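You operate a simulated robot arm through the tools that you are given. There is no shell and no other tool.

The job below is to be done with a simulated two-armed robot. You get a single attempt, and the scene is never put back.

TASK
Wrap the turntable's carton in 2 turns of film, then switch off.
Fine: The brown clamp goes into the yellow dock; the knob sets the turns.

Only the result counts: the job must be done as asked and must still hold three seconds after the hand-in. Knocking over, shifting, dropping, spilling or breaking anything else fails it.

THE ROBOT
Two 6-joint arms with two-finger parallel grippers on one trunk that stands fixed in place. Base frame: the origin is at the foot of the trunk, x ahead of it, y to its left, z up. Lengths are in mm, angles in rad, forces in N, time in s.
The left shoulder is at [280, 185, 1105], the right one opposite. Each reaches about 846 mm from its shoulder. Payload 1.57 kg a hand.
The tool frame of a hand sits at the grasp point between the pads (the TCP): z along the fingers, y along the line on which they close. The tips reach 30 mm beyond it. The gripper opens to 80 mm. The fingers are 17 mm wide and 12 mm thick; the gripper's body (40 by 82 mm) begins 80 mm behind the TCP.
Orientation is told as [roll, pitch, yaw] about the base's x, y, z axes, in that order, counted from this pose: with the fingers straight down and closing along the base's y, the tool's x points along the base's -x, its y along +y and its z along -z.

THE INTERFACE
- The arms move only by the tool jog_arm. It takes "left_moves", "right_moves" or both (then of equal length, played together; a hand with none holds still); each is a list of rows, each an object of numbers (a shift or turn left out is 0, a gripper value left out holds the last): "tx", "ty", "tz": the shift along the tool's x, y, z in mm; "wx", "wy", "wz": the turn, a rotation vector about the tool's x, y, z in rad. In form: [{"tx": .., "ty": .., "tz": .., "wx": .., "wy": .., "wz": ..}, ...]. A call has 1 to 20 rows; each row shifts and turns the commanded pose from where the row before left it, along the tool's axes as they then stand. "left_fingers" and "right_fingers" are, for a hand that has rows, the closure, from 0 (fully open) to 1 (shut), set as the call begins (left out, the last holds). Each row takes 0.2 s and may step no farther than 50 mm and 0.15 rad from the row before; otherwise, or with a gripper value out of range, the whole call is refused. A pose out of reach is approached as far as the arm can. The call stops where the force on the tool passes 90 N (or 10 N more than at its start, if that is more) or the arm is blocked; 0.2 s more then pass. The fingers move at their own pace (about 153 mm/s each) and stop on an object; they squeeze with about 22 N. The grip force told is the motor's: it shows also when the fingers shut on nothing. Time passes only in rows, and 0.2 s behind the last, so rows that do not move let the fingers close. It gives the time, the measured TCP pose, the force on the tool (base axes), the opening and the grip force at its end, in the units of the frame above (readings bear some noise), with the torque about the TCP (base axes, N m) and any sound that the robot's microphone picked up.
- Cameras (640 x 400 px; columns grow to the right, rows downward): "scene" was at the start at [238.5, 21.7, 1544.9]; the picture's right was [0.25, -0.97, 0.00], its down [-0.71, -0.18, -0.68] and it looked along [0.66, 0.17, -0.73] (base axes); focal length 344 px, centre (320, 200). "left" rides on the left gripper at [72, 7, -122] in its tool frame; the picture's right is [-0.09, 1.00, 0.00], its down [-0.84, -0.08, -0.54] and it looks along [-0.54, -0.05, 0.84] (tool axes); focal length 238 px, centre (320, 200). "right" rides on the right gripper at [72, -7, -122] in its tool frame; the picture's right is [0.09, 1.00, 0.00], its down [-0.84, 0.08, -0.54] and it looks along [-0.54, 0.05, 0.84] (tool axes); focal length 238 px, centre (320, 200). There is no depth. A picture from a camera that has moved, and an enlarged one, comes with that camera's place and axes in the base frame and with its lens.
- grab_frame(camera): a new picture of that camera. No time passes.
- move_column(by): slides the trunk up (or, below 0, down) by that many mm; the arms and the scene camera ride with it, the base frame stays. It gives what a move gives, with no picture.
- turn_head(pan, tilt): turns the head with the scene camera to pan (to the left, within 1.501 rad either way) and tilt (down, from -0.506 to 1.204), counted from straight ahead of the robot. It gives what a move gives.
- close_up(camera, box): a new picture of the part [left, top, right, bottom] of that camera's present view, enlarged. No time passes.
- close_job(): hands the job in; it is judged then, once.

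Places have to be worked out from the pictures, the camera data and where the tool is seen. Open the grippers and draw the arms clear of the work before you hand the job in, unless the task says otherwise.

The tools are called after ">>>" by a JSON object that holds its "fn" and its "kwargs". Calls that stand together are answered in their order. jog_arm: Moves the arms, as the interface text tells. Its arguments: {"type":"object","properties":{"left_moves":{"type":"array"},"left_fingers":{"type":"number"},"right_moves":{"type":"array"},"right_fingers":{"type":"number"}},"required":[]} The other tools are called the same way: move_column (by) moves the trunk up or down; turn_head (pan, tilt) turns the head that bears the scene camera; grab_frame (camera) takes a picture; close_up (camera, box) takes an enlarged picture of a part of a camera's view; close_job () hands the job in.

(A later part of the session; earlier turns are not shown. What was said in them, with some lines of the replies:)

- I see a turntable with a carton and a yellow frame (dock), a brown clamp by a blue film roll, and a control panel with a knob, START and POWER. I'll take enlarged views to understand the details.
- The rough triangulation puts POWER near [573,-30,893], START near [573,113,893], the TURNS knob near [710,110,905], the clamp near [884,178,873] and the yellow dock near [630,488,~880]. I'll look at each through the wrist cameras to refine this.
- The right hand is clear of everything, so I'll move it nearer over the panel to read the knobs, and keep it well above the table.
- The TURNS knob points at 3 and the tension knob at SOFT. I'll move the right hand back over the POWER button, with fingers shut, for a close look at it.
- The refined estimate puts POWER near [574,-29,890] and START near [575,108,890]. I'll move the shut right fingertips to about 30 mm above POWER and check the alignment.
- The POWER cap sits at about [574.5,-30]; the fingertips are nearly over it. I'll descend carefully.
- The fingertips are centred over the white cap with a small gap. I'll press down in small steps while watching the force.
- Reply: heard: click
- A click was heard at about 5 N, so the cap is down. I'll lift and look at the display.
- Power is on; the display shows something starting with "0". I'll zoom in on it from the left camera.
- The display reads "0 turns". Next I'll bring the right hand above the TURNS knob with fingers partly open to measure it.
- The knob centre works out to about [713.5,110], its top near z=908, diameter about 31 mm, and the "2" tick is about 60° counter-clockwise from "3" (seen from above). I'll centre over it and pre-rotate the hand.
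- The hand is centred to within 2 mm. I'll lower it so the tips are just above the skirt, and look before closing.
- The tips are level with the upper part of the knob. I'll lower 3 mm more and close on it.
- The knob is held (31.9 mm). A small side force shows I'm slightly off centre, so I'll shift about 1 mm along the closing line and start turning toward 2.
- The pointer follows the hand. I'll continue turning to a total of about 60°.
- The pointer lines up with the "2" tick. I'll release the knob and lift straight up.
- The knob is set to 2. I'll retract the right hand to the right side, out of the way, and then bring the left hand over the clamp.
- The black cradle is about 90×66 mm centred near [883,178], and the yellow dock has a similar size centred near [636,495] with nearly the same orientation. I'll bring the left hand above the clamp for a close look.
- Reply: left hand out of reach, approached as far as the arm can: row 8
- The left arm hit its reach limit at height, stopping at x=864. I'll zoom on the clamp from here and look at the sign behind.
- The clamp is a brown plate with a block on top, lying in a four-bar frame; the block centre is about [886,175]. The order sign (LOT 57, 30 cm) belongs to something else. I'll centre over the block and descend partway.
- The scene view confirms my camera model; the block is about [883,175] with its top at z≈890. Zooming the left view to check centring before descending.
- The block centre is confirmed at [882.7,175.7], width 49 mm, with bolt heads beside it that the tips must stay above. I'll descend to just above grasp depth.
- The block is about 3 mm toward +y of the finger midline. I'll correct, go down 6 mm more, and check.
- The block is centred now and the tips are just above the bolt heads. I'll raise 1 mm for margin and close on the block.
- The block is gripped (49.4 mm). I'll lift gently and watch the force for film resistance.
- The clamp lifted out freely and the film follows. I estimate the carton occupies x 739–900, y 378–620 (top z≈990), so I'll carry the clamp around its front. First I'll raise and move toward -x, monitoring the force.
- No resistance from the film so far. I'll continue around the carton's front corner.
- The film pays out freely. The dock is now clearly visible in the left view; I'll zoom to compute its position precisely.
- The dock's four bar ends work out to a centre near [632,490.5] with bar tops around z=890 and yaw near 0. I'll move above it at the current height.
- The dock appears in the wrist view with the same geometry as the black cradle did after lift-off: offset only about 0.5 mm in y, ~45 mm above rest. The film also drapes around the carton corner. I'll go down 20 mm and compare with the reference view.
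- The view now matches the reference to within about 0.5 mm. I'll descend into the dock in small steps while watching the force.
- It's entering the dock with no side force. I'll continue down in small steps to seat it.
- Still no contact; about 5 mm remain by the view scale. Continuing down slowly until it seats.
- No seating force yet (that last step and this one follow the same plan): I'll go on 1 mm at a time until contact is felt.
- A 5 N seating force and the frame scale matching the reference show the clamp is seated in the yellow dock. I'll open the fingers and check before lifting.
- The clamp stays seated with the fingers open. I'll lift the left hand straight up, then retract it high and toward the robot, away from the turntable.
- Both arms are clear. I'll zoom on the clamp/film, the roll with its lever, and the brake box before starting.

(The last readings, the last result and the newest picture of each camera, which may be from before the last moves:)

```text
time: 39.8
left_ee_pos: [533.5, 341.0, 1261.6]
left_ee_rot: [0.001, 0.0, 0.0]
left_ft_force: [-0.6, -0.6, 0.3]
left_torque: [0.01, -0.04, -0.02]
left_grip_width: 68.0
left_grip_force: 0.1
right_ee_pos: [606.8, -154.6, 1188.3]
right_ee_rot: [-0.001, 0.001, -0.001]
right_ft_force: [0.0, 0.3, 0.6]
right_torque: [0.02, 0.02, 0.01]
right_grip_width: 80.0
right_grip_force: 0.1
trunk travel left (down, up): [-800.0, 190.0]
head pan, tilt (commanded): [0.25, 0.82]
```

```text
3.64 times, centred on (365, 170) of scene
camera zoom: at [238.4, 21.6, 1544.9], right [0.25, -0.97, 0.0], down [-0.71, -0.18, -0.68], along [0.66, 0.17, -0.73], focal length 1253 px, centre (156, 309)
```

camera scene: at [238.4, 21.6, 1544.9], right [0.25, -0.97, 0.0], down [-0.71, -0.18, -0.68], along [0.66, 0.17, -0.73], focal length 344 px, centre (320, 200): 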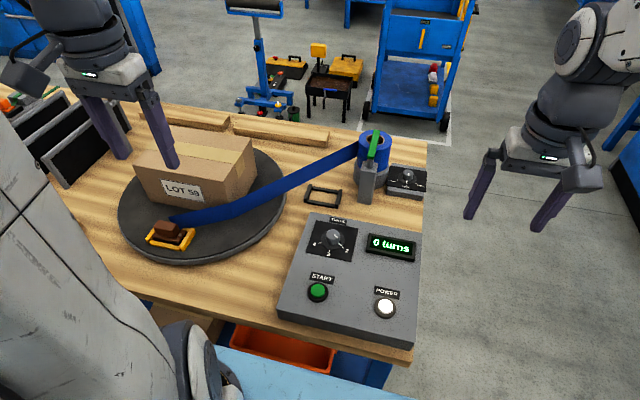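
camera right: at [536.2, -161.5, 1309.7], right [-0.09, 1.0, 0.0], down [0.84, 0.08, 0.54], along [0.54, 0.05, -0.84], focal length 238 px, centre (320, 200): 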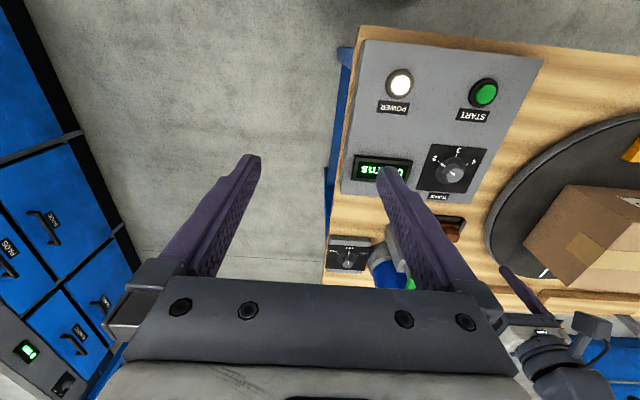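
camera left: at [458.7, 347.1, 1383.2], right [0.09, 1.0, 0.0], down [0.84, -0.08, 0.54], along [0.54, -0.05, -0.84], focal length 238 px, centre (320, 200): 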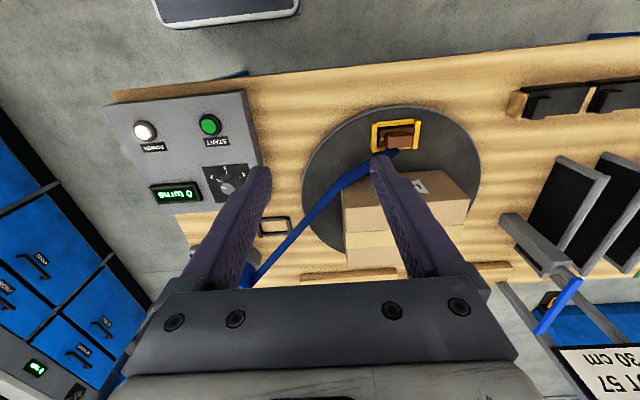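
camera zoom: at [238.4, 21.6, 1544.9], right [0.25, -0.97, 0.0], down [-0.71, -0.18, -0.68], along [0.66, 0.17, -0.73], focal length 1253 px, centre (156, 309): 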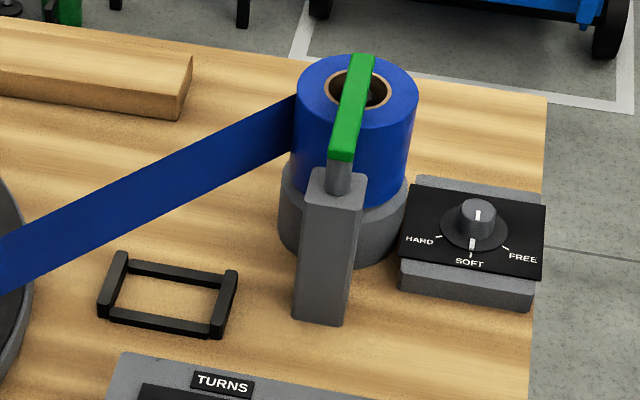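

The film is attached and bends round the carton corner; brake at SOFT is a sensible setting, so I leave it. Next I bring the right hand, fingers shut, above START at about [574.5,109].

>>> {"fn": "jog_arm", "kwargs": {"right_moves": [{"tx": 4.6, "ty": 37.7, "tz": 28}, {"tx": 4.6, "ty": 37.7, "tz": 28}, {"tx": 4.6, "ty": 37.7, "tz": 28}, {"tx": 4.6, "ty": 37.7, "tz": 28}, {"tx": 4.6, "ty": 37.7, "tz": 28}, {"tx": 4.6, "ty": 37.7, "tz": 28}, {"tx": 4.6, "ty": 37.4, "tz": 28}, {"tz": 27}, {}], "right_fingers": 1}}

>>> {"fn": "grab_frame", "kwargs": {"camera": "right"}}

>>> {"fn": "grab_frame", "kwargs": {"camera": "scene"}}

```text
time: 41.8
left_ee_pos: [531.4, 341.2, 1260.5]
left_ee_rot: [-0.001, 0.001, 0.0]
left_ft_force: [0.2, 0.3, -1.1]
left_torque: [0.0, -0.01, -0.01]
left_grip_width: 67.9
left_grip_force: 0.1
right_ee_pos: [574.6, 109.0, 964.0]
right_ee_rot: [0.001, 0.0, 0.001]
right_ft_force: [0.4, -0.2, 0.6]
right_torque: [-0.01, 0.0, -0.04]
right_grip_width: 0.4
right_grip_force: 21.4
trunk travel left (down, up): [-800.0, 190.0]
head pan, tilt (commanded): [0.25, 0.82]
```

```text
taken
camera right: at [502.9, 102.2, 1084.7], right [-0.09, 1.0, 0.0], down [0.84, 0.08, 0.54], along [0.54, 0.05, -0.84], focal length 238 px, centre (320, 200)
```

right: 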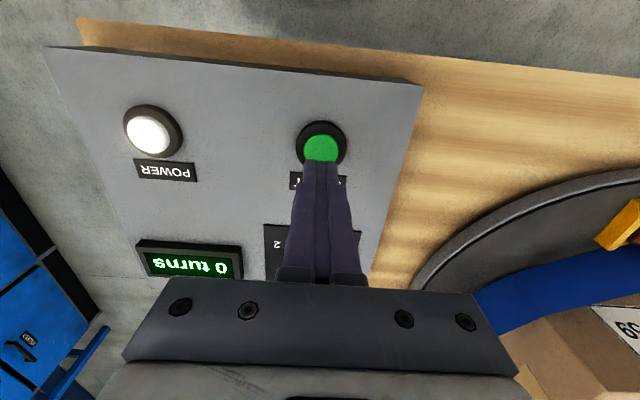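

```text
taken
camera scene: at [238.6, 21.9, 1544.8], right [0.25, -0.97, 0.0], down [-0.71, -0.18, -0.68], along [0.66, 0.17, -0.73], focal length 344 px, centre (320, 200)
```

scene: 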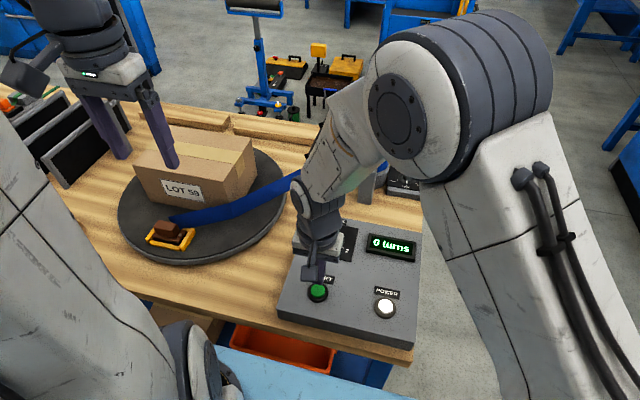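

START is directly under the fingertips ([574,109.4]). I'll descend to just above it and then press.

>>> {"fn": "jog_arm", "kwargs": {"right_moves": [{"tz": 14}, {"tz": 12}, {"tz": 8}, {}]}}

>>> {"fn": "jog_arm", "kwargs": {"right_moves": [{"tz": 2}, {"tz": 2}, {"tz": 1}]}}

```text
time: 42.8
left_ee_pos: [531.5, 340.8, 1261.7]
left_ee_rot: [-0.001, -0.001, -0.001]
left_ft_force: [0.0, -0.2, 0.0]
left_torque: [0.0, 0.02, -0.02]
left_grip_width: 68.0
left_grip_force: 0.1
right_ee_pos: [574.1, 109.6, 930.5]
right_ee_rot: [0.0, -0.001, -0.002]
right_ft_force: [0.3, 0.2, 0.0]
right_torque: [0.0, -0.03, 0.02]
right_grip_width: 0.1
right_grip_force: 21.8
trunk travel left (down, up): [-800.0, 190.0]
head pan, tilt (commanded): [0.25, 0.82]
```

```text
time: 43.6
left_ee_pos: [532.1, 339.9, 1261.3]
left_ee_rot: [0.0, -0.001, -0.001]
left_ft_force: [0.5, -0.6, -0.5]
left_torque: [0.0, 0.03, -0.02]
left_grip_width: 68.1
left_grip_force: 0.0
right_ee_pos: [573.5, 110.1, 926.1]
right_ee_rot: [0.001, 0.0, 0.0]
right_ft_force: [0.1, -2.3, 2.9]
right_torque: [-0.09, -0.03, -0.02]
right_grip_width: 0.1
right_grip_force: 21.9
trunk travel left (down, up): [-800.0, 190.0]
head pan, tilt (commanded): [0.25, 0.82]
heard: click
```

A click was heard from START. I'll lift the right hand clear and watch the turntable and display.

>>> {"fn": "jog_arm", "kwargs": {"right_moves": [{"tz": -15}, {"tz": -30}]}}

>>> {"fn": "grab_frame", "kwargs": {"camera": "scene"}}

>>> {"fn": "grab_frame", "kwargs": {"camera": "left"}}

```text
time: 44.2
left_ee_pos: [532.4, 340.7, 1260.3]
left_ee_rot: [-0.001, 0.001, -0.001]
left_ft_force: [0.3, 0.1, 0.2]
left_torque: [-0.02, 0.04, 0.01]
left_grip_width: 68.0
left_grip_force: 0.0
right_ee_pos: [572.9, 110.0, 970.2]
right_ee_rot: [0.001, 0.001, -0.001]
right_ft_force: [0.4, -0.1, -0.3]
right_torque: [-0.01, 0.02, -0.01]
right_grip_width: 0.0
right_grip_force: 20.8
trunk travel left (down, up): [-800.0, 190.0]
head pan, tilt (commanded): [0.25, 0.82]
```

```text
taken
camera scene: at [238.6, 21.9, 1544.8], right [0.25, -0.97, 0.0], down [-0.71, -0.18, -0.68], along [0.66, 0.17, -0.73], focal length 344 px, centre (320, 200)
```

scene: 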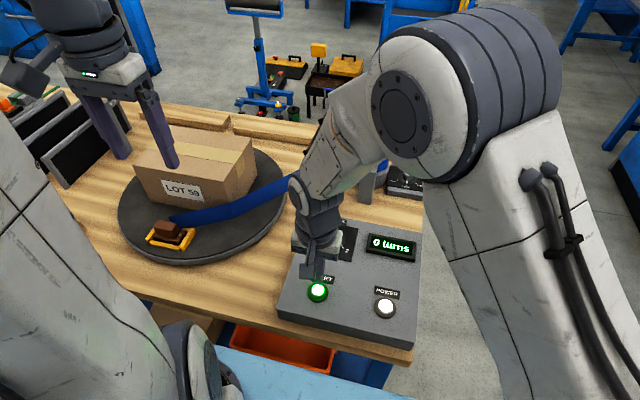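

```text
taken
camera left: at [459.1, 347.7, 1383.0], right [0.09, 1.0, 0.0], down [0.84, -0.08, 0.54], along [0.54, -0.05, -0.84], focal length 238 px, centre (320, 200)
```

left: 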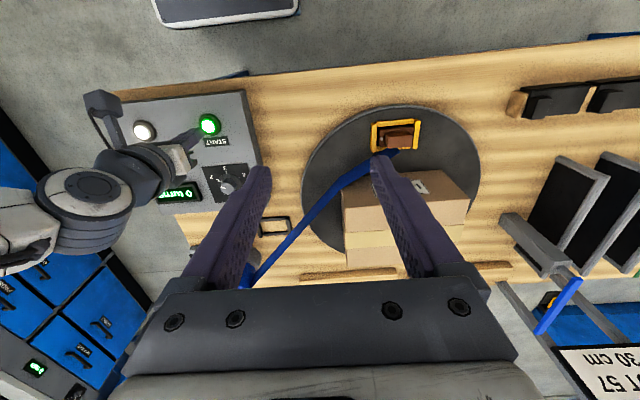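

START's light is on. I'll move the right hand toward above POWER (staying high) and watch the turntable begin.

>>> {"fn": "jog_arm", "kwargs": {"right_moves": [{"ty": -35, "tz": -10}, {"ty": -35, "tz": -10}, {"ty": -35, "tz": -10}, {"ty": -35, "tz": -10}]}}

>>> {"fn": "grab_frame", "kwargs": {"camera": "scene"}}

>>> {"fn": "grab_frame", "kwargs": {"camera": "left"}}

```text
time: 45.2
left_ee_pos: [532.4, 342.0, 1260.6]
left_ee_rot: [0.0, 0.0, -0.001]
left_ft_force: [-0.1, 1.1, -0.6]
left_torque: [-0.02, -0.01, 0.02]
left_grip_width: 67.9
left_grip_force: 0.1
right_ee_pos: [574.1, -32.3, 1011.2]
right_ee_rot: [0.002, 0.001, 0.001]
right_ft_force: [-0.6, -0.5, -0.2]
right_torque: [-0.02, -0.02, 0.03]
right_grip_width: 0.1
right_grip_force: 21.1
trunk travel left (down, up): [-800.0, 190.0]
head pan, tilt (commanded): [0.25, 0.82]
```

```text
taken
camera scene: at [238.5, 22.0, 1544.9], right [0.25, -0.97, 0.0], down [-0.71, -0.18, -0.68], along [0.66, 0.17, -0.73], focal length 344 px, centre (320, 200)
```

scene: 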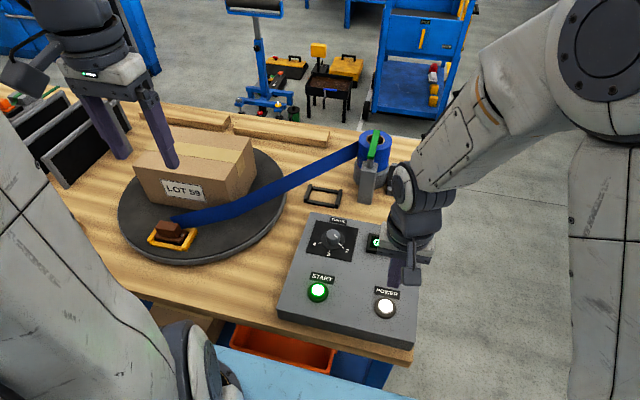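

```text
taken
camera left: at [459.0, 347.8, 1383.1], right [0.09, 1.0, 0.0], down [0.84, -0.08, 0.54], along [0.54, -0.05, -0.84], focal length 238 px, centre (320, 200)
```

left: 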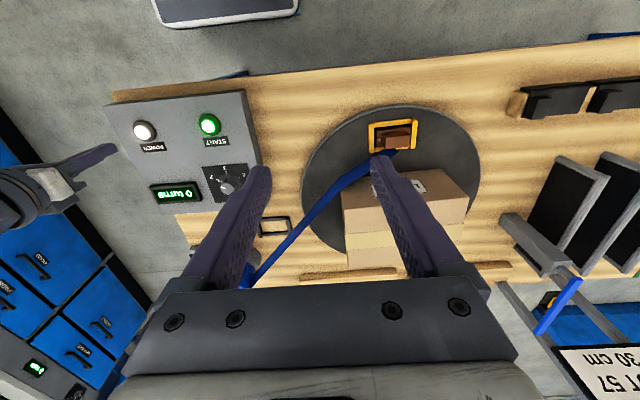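

The turntable has just started to turn slowly. I'll wait and watch.

>>> {"fn": "jog_arm", "kwargs": {"right_moves": [{}, {}, {}, {}, {}, {}, {}, {}]}}

>>> {"fn": "grab_frame", "kwargs": {"camera": "scene"}}

>>> {"fn": "grab_frame", "kwargs": {"camera": "left"}}

```text
time: 47.0
left_ee_pos: [533.2, 340.7, 1261.0]
left_ee_rot: [0.0, 0.001, 0.001]
left_ft_force: [-0.6, -0.2, -0.3]
left_torque: [0.0, -0.01, 0.0]
left_grip_width: 67.9
left_grip_force: 0.0
right_ee_pos: [574.7, -30.4, 1011.3]
right_ee_rot: [0.0, -0.002, 0.001]
right_ft_force: [0.0, -1.1, -0.6]
right_torque: [0.03, 0.04, 0.02]
right_grip_width: 0.0
right_grip_force: 21.0
trunk travel left (down, up): [-800.0, 190.0]
head pan, tilt (commanded): [0.25, 0.82]
```

```text
taken
camera scene: at [238.5, 21.8, 1544.9], right [0.25, -0.97, 0.0], down [-0.71, -0.18, -0.68], along [0.66, 0.17, -0.73], focal length 344 px, centre (320, 200)
```

scene: 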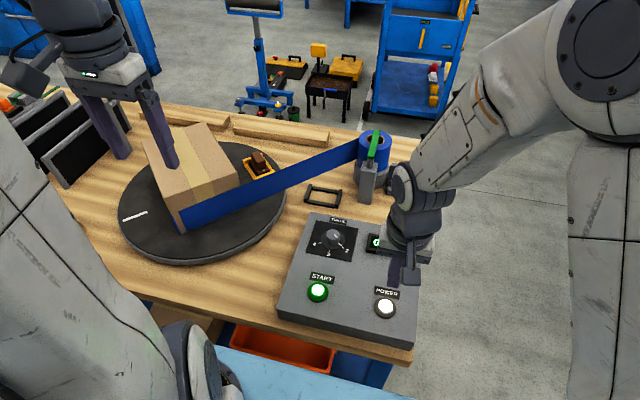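

```text
taken
camera left: at [459.1, 347.6, 1383.1], right [0.09, 1.0, 0.0], down [0.84, -0.08, 0.54], along [0.54, -0.05, -0.84], focal length 238 px, centre (320, 200)
```

left: 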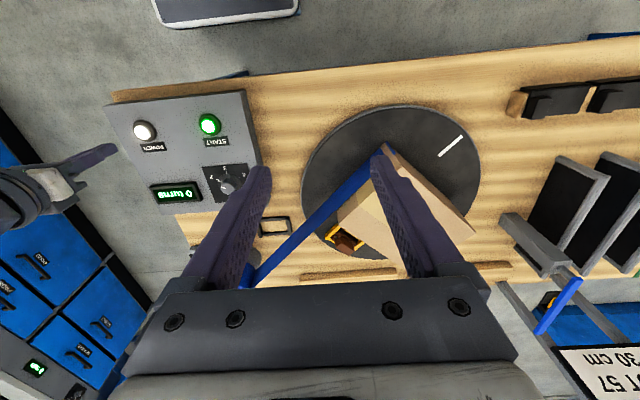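

It is wrapping: film goes round the carton and the turntable has turned about 100°. I'll keep waiting for it to finish 2 turns.

>>> {"fn": "jog_arm", "kwargs": {"right_moves": [{}, {}, {}, {}, {}, {}, {}, {}, {}, {}, {}, {}, {}, {}, {}]}}

>>> {"fn": "grab_frame", "kwargs": {"camera": "scene"}}

>>> {"fn": "grab_frame", "kwargs": {"camera": "left"}}

```text
time: 50.2
left_ee_pos: [532.6, 340.2, 1260.9]
left_ee_rot: [0.0, 0.0, -0.001]
left_ft_force: [-0.1, 0.4, -0.6]
left_torque: [0.03, 0.01, -0.01]
left_grip_width: 68.4
left_grip_force: 0.0
right_ee_pos: [573.9, -30.6, 1012.9]
right_ee_rot: [0.0, -0.001, 0.0]
right_ft_force: [0.4, -0.7, -0.6]
right_torque: [0.02, -0.01, 0.01]
right_grip_width: 0.0
right_grip_force: 21.1
trunk travel left (down, up): [-800.0, 190.0]
head pan, tilt (commanded): [0.25, 0.82]
```

```text
taken
camera scene: at [238.5, 21.8, 1544.9], right [0.25, -0.97, 0.0], down [-0.71, -0.18, -0.68], along [0.66, 0.17, -0.73], focal length 344 px, centre (320, 200)
```

scene: 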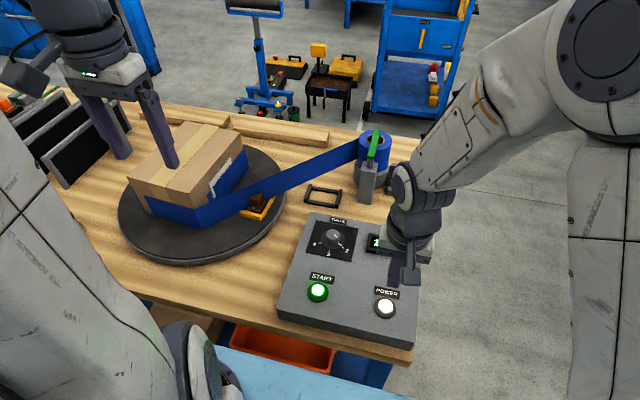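

```text
taken
camera left: at [459.1, 347.6, 1383.1], right [0.09, 1.0, 0.0], down [0.84, -0.08, 0.54], along [0.54, -0.05, -0.84], focal length 238 px, centre (320, 200)
```

left: 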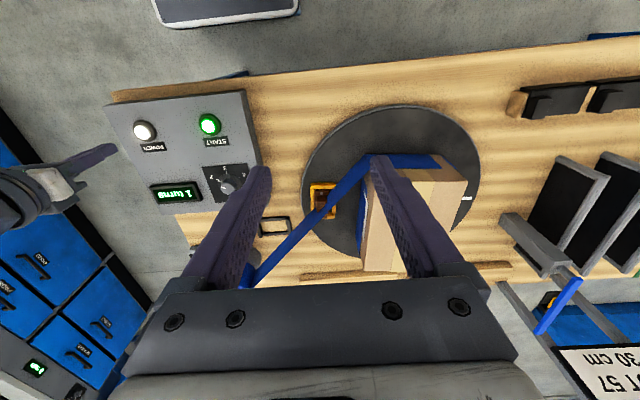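

The display now reads "1 turns" and the film is on the carton. I'll continue waiting.

>>> {"fn": "jog_arm", "kwargs": {"right_moves": [{}, {}, {}, {}, {}, {}, {}, {}, {}, {}, {}, {}, {}, {}, {}]}}

>>> {"fn": "grab_frame", "kwargs": {"camera": "scene"}}

>>> {"fn": "close_up", "kwargs": {"camera": "left", "box": [100, 80, 280, 220]}}

```text
time: 53.4
left_ee_pos: [531.7, 341.7, 1260.9]
left_ee_rot: [0.0, -0.002, 0.001]
left_ft_force: [1.4, -0.5, 0.5]
left_torque: [0.03, 0.0, 0.03]
left_grip_width: 68.0
left_grip_force: 0.1
right_ee_pos: [574.0, -30.1, 1011.6]
right_ee_rot: [-0.001, -0.001, 0.0]
right_ft_force: [-0.4, -0.1, 0.0]
right_torque: [0.01, -0.01, 0.01]
right_grip_width: 0.3
right_grip_force: 21.7
trunk travel left (down, up): [-800.0, 190.0]
head pan, tilt (commanded): [0.25, 0.82]
```

```text
taken
camera scene: at [238.5, 21.8, 1544.9], right [0.25, -0.97, 0.0], down [-0.71, -0.18, -0.68], along [0.66, 0.17, -0.73], focal length 344 px, centre (320, 200)
```

scene: 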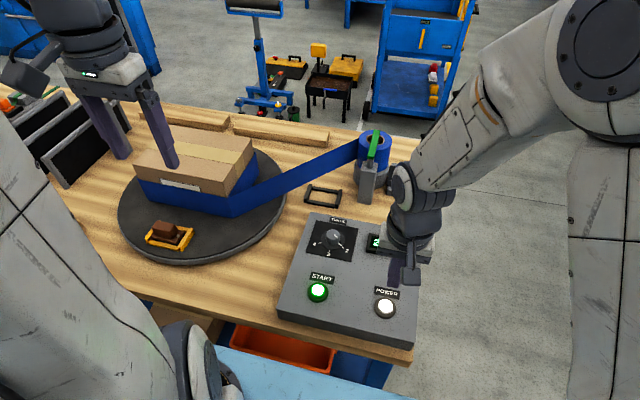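

```text
2.86 times, centred on (190, 150) of left
camera zoom: at [459.1, 347.6, 1383.1], right [0.09, 1.0, 0.0], down [0.84, -0.08, 0.54], along [0.54, -0.05, -0.84], focal length 681 px, centre (691, 343)
```

zoom: 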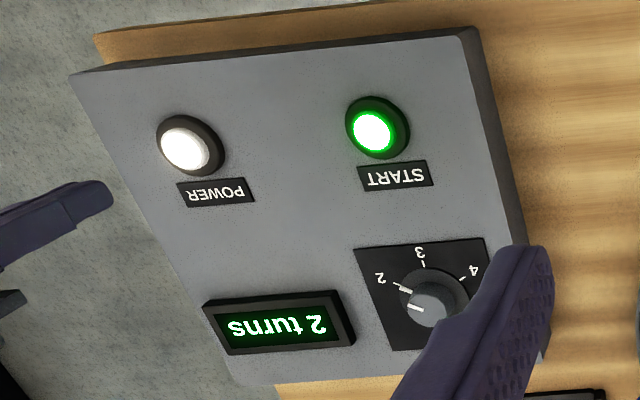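

The display reads "2 turns" and the dock is back in front; START is still lit. I'll wait a moment to see whether it has stopped.

>>> {"fn": "jog_arm", "kwargs": {"right_moves": [{}, {}, {}]}}

>>> {"fn": "grab_frame", "kwargs": {"camera": "scene"}}

>>> {"fn": "grab_frame", "kwargs": {"camera": "left"}}

```text
time: 54.2
left_ee_pos: [532.1, 339.5, 1260.2]
left_ee_rot: [0.001, 0.0, 0.0]
left_ft_force: [0.0, 0.3, 0.6]
left_torque: [-0.02, 0.03, 0.02]
left_grip_width: 67.8
left_grip_force: 0.0
right_ee_pos: [574.5, -30.5, 1011.9]
right_ee_rot: [-0.001, 0.0, 0.001]
right_ft_force: [-0.5, 0.3, 0.6]
right_torque: [0.0, -0.03, 0.02]
right_grip_width: 0.3
right_grip_force: 21.6
trunk travel left (down, up): [-800.0, 190.0]
head pan, tilt (commanded): [0.25, 0.82]
```

```text
taken
camera scene: at [238.5, 21.8, 1544.9], right [0.25, -0.97, 0.0], down [-0.71, -0.18, -0.68], along [0.66, 0.17, -0.73], focal length 344 px, centre (320, 200)
```

scene: 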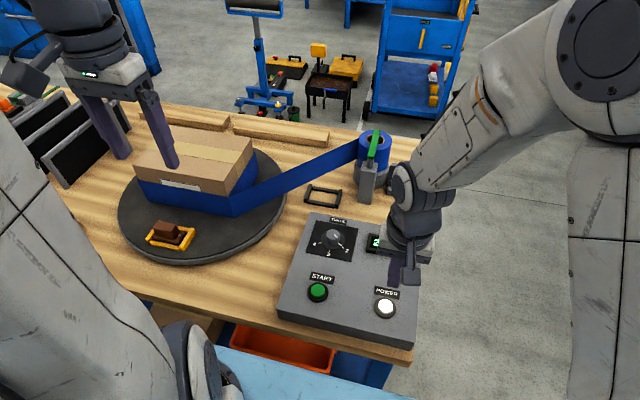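

```text
taken
camera left: at [459.1, 347.6, 1383.1], right [0.09, 1.0, 0.0], down [0.84, -0.08, 0.54], along [0.54, -0.05, -0.84], focal length 238 px, centre (320, 200)
```

left: 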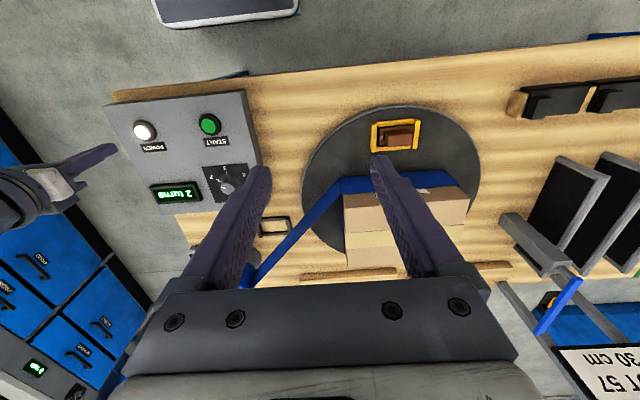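

START's light has gone out and the table has stopped at 2 turns. I'll check the wrap up close and align to press POWER.

>>> {"fn": "close_up", "kwargs": {"camera": "scene", "box": [110, 110, 310, 270]}}

>>> {"fn": "jog_arm", "kwargs": {"right_moves": [{"tx": 1, "tz": 20}, {"tz": 25}, {"tz": 25}, {"tz": 8}, {}]}}

>>> {"fn": "close_up", "kwargs": {"camera": "right", "box": [260, 100, 400, 190]}}

```text
2.50 times, centred on (210, 190) of scene
camera zoom: at [238.5, 21.8, 1544.9], right [0.25, -0.97, 0.0], down [-0.71, -0.18, -0.68], along [0.66, 0.17, -0.73], focal length 861 px, centre (595, 225)
```

zoom: 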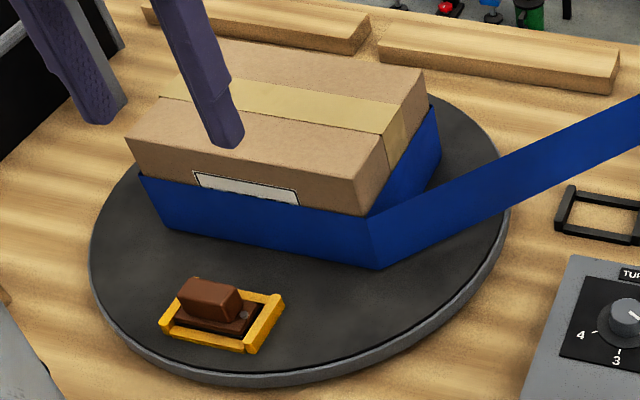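

```text
time: 55.4
left_ee_pos: [533.2, 340.1, 1261.3]
left_ee_rot: [-0.001, 0.001, -0.001]
left_ft_force: [-0.5, 0.2, 0.9]
left_torque: [-0.01, -0.03, 0.02]
left_grip_width: 67.9
left_grip_force: 0.1
right_ee_pos: [573.0, -30.7, 934.2]
right_ee_rot: [-0.001, 0.0, 0.001]
right_ft_force: [0.0, 1.0, -0.6]
right_torque: [0.01, 0.03, 0.0]
right_grip_width: 0.1
right_grip_force: 21.4
trunk travel left (down, up): [-800.0, 190.0]
head pan, tilt (commanded): [0.25, 0.82]
```

```text
4.44 times, centred on (330, 145) of right
camera zoom: at [502.0, -37.3, 1055.2], right [-0.09, 1.0, 0.0], down [0.84, 0.08, 0.54], along [0.54, 0.05, -0.84], focal length 1059 px, centre (276, 444)
```

zoom: 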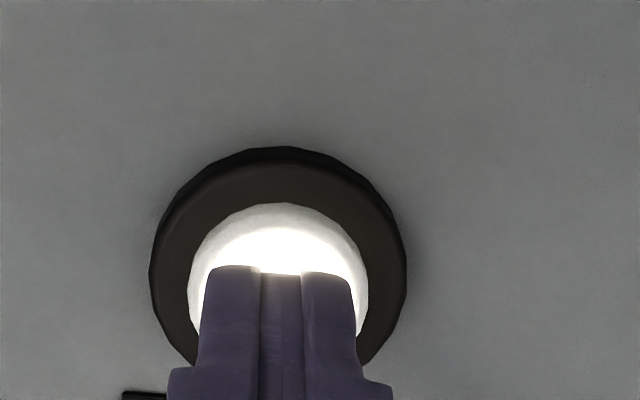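

The wrap is on the carton and the tips are over POWER. Pressing down carefully now.

>>> {"fn": "jog_arm", "kwargs": {"right_moves": [{"tz": 3}, {"tz": 3}, {"tz": 2}]}}

```text
time: 56.2
left_ee_pos: [532.7, 340.2, 1260.2]
left_ee_rot: [0.0, 0.001, 0.001]
left_ft_force: [0.1, -0.9, 0.6]
left_torque: [-0.01, -0.03, 0.0]
left_grip_width: 68.1
left_grip_force: 0.0
right_ee_pos: [573.4, -30.4, 925.7]
right_ee_rot: [0.001, 0.001, 0.0]
right_ft_force: [-0.5, -2.3, 3.9]
right_torque: [-0.05, 0.02, -0.01]
right_grip_width: 0.0
right_grip_force: 21.5
trunk travel left (down, up): [-800.0, 190.0]
head pan, tilt (commanded): [0.25, 0.82]
heard: click
```

A click was heard, so I lift and check that the power is off.

>>> {"fn": "jog_arm", "kwargs": {"right_moves": [{"tz": -15}, {"tz": -40}, {"tz": -45}, {"tz": -45}, {"tz": -45, "ty": -20}, {"tz": -30, "ty": -40}, {"ty": -40}, {}], "right_fingers": 1}}

>>> {"fn": "grab_frame", "kwargs": {"camera": "scene"}}

>>> {"fn": "close_up", "kwargs": {"camera": "scene", "box": [270, 205, 450, 355]}}

```text
time: 58.0
left_ee_pos: [531.3, 340.5, 1261.4]
left_ee_rot: [0.001, 0.001, 0.0]
left_ft_force: [-0.4, -0.4, -0.4]
left_torque: [0.02, 0.01, -0.01]
left_grip_width: 68.1
left_grip_force: 0.0
right_ee_pos: [574.7, -131.6, 1145.2]
right_ee_rot: [0.001, 0.0, 0.0]
right_ft_force: [0.8, 0.0, 0.8]
right_torque: [-0.01, 0.02, 0.02]
right_grip_width: 0.0
right_grip_force: 21.6
trunk travel left (down, up): [-800.0, 190.0]
head pan, tilt (commanded): [0.25, 0.82]
```

```text
taken
camera scene: at [238.5, 21.6, 1544.9], right [0.25, -0.97, 0.0], down [-0.71, -0.18, -0.68], along [0.66, 0.17, -0.73], focal length 344 px, centre (320, 200)
```

scene: 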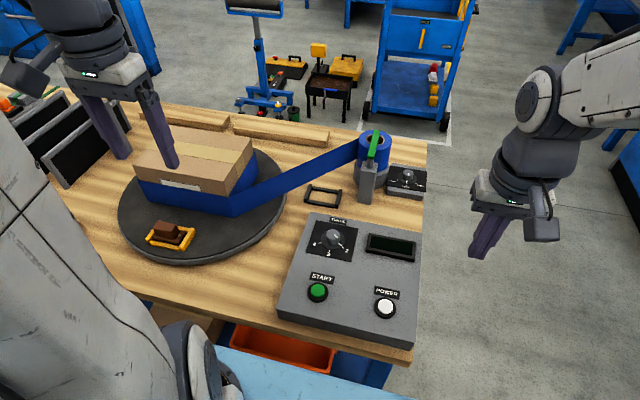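

```text
2.67 times, centred on (360, 280) of scene
camera zoom: at [238.5, 21.6, 1544.9], right [0.25, -0.97, 0.0], down [-0.71, -0.18, -0.68], along [0.66, 0.17, -0.73], focal length 919 px, centre (213, -13)
```

zoom: 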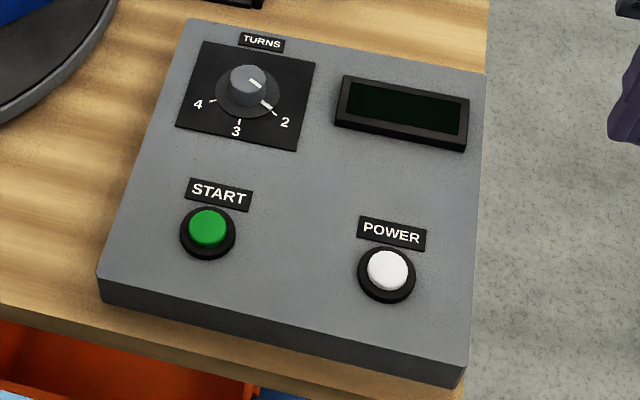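

The display and power light are off, with the carton wrapped and the clamp in the dock. I'll open both grippers and draw the arms a bit further back.

>>> {"fn": "jog_arm", "kwargs": {"left_moves": [{"tx": 20, "ty": -5}, {"tx": 20, "ty": -5}, {}], "right_moves": [{"ty": -20, "tz": -30}, {"ty": -20, "tz": -30}, {}], "left_fingers": 0, "right_fingers": 0}}

>>> {"fn": "grab_frame", "kwargs": {"camera": "scene"}}

>>> {"fn": "grab_frame", "kwargs": {"camera": "left"}}

```text
time: 58.8
left_ee_pos: [493.2, 330.7, 1260.4]
left_ee_rot: [0.001, 0.001, -0.001]
left_ft_force: [-0.2, -0.2, -0.4]
left_torque: [0.01, 0.02, 0.03]
left_grip_width: 80.0
left_grip_force: 0.1
right_ee_pos: [573.5, -171.2, 1204.4]
right_ee_rot: [-0.001, 0.002, 0.001]
right_ft_force: [-0.5, 0.0, 0.6]
right_torque: [0.01, -0.02, 0.01]
right_grip_width: 80.1
right_grip_force: 0.1
trunk travel left (down, up): [-800.0, 190.0]
head pan, tilt (commanded): [0.25, 0.82]
```

```text
taken
camera scene: at [238.2, 21.6, 1544.9], right [0.25, -0.97, 0.0], down [-0.71, -0.18, -0.68], along [0.66, 0.17, -0.73], focal length 344 px, centre (320, 200)
```

scene: 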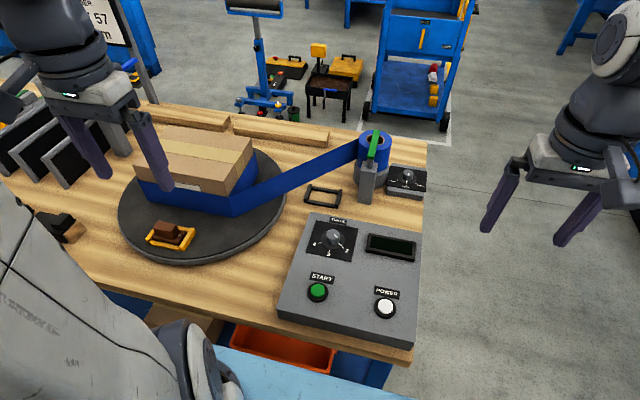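

```text
taken
camera left: at [419.1, 338.0, 1383.1], right [0.09, 1.0, 0.0], down [0.84, -0.08, 0.54], along [0.54, -0.05, -0.84], focal length 238 px, centre (320, 200)
```

left: 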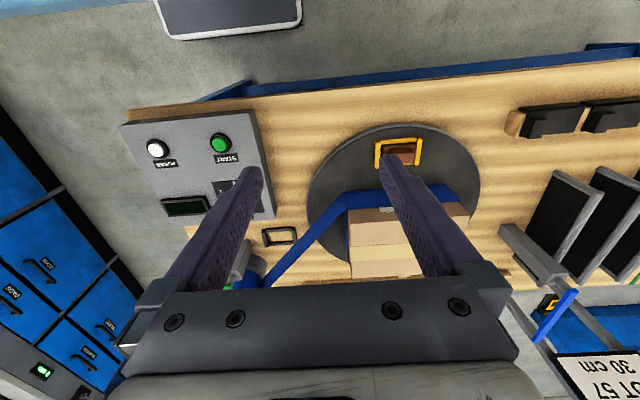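

The carton is wrapped in 2 turns, the power is off, the clamp is in the yellow dock, the grippers are open and both arms are clear. I hand the job in.

>>> {"fn": "close_job", "kwargs": {}}

```text
The job is handed in.
```

The carton on the turntable is wrapped in 2 turns of film and the machine is switched off. I handed the job in, but no verdict came back.

- **Clamp:** the brown clamp is seated in the yellow dock and stayed there through the wrap.
- **Turns:** I turned the TURNS knob from 3 to 2. The display counted to "2 turns", and the table then stopped by itself.
- **Power:** I pressed POWER after the table stopped, and the power light and display are dark.
- **Left alone:** I kept the brake knob at SOFT and didn't touch the green lever. The film wasn't cut, so it still runs from the carton to the roll, since the task didn't ask for a cut.

Both grippers are open and the arms are drawn clear. In the last pictures nothing else had been knocked over or shifted.
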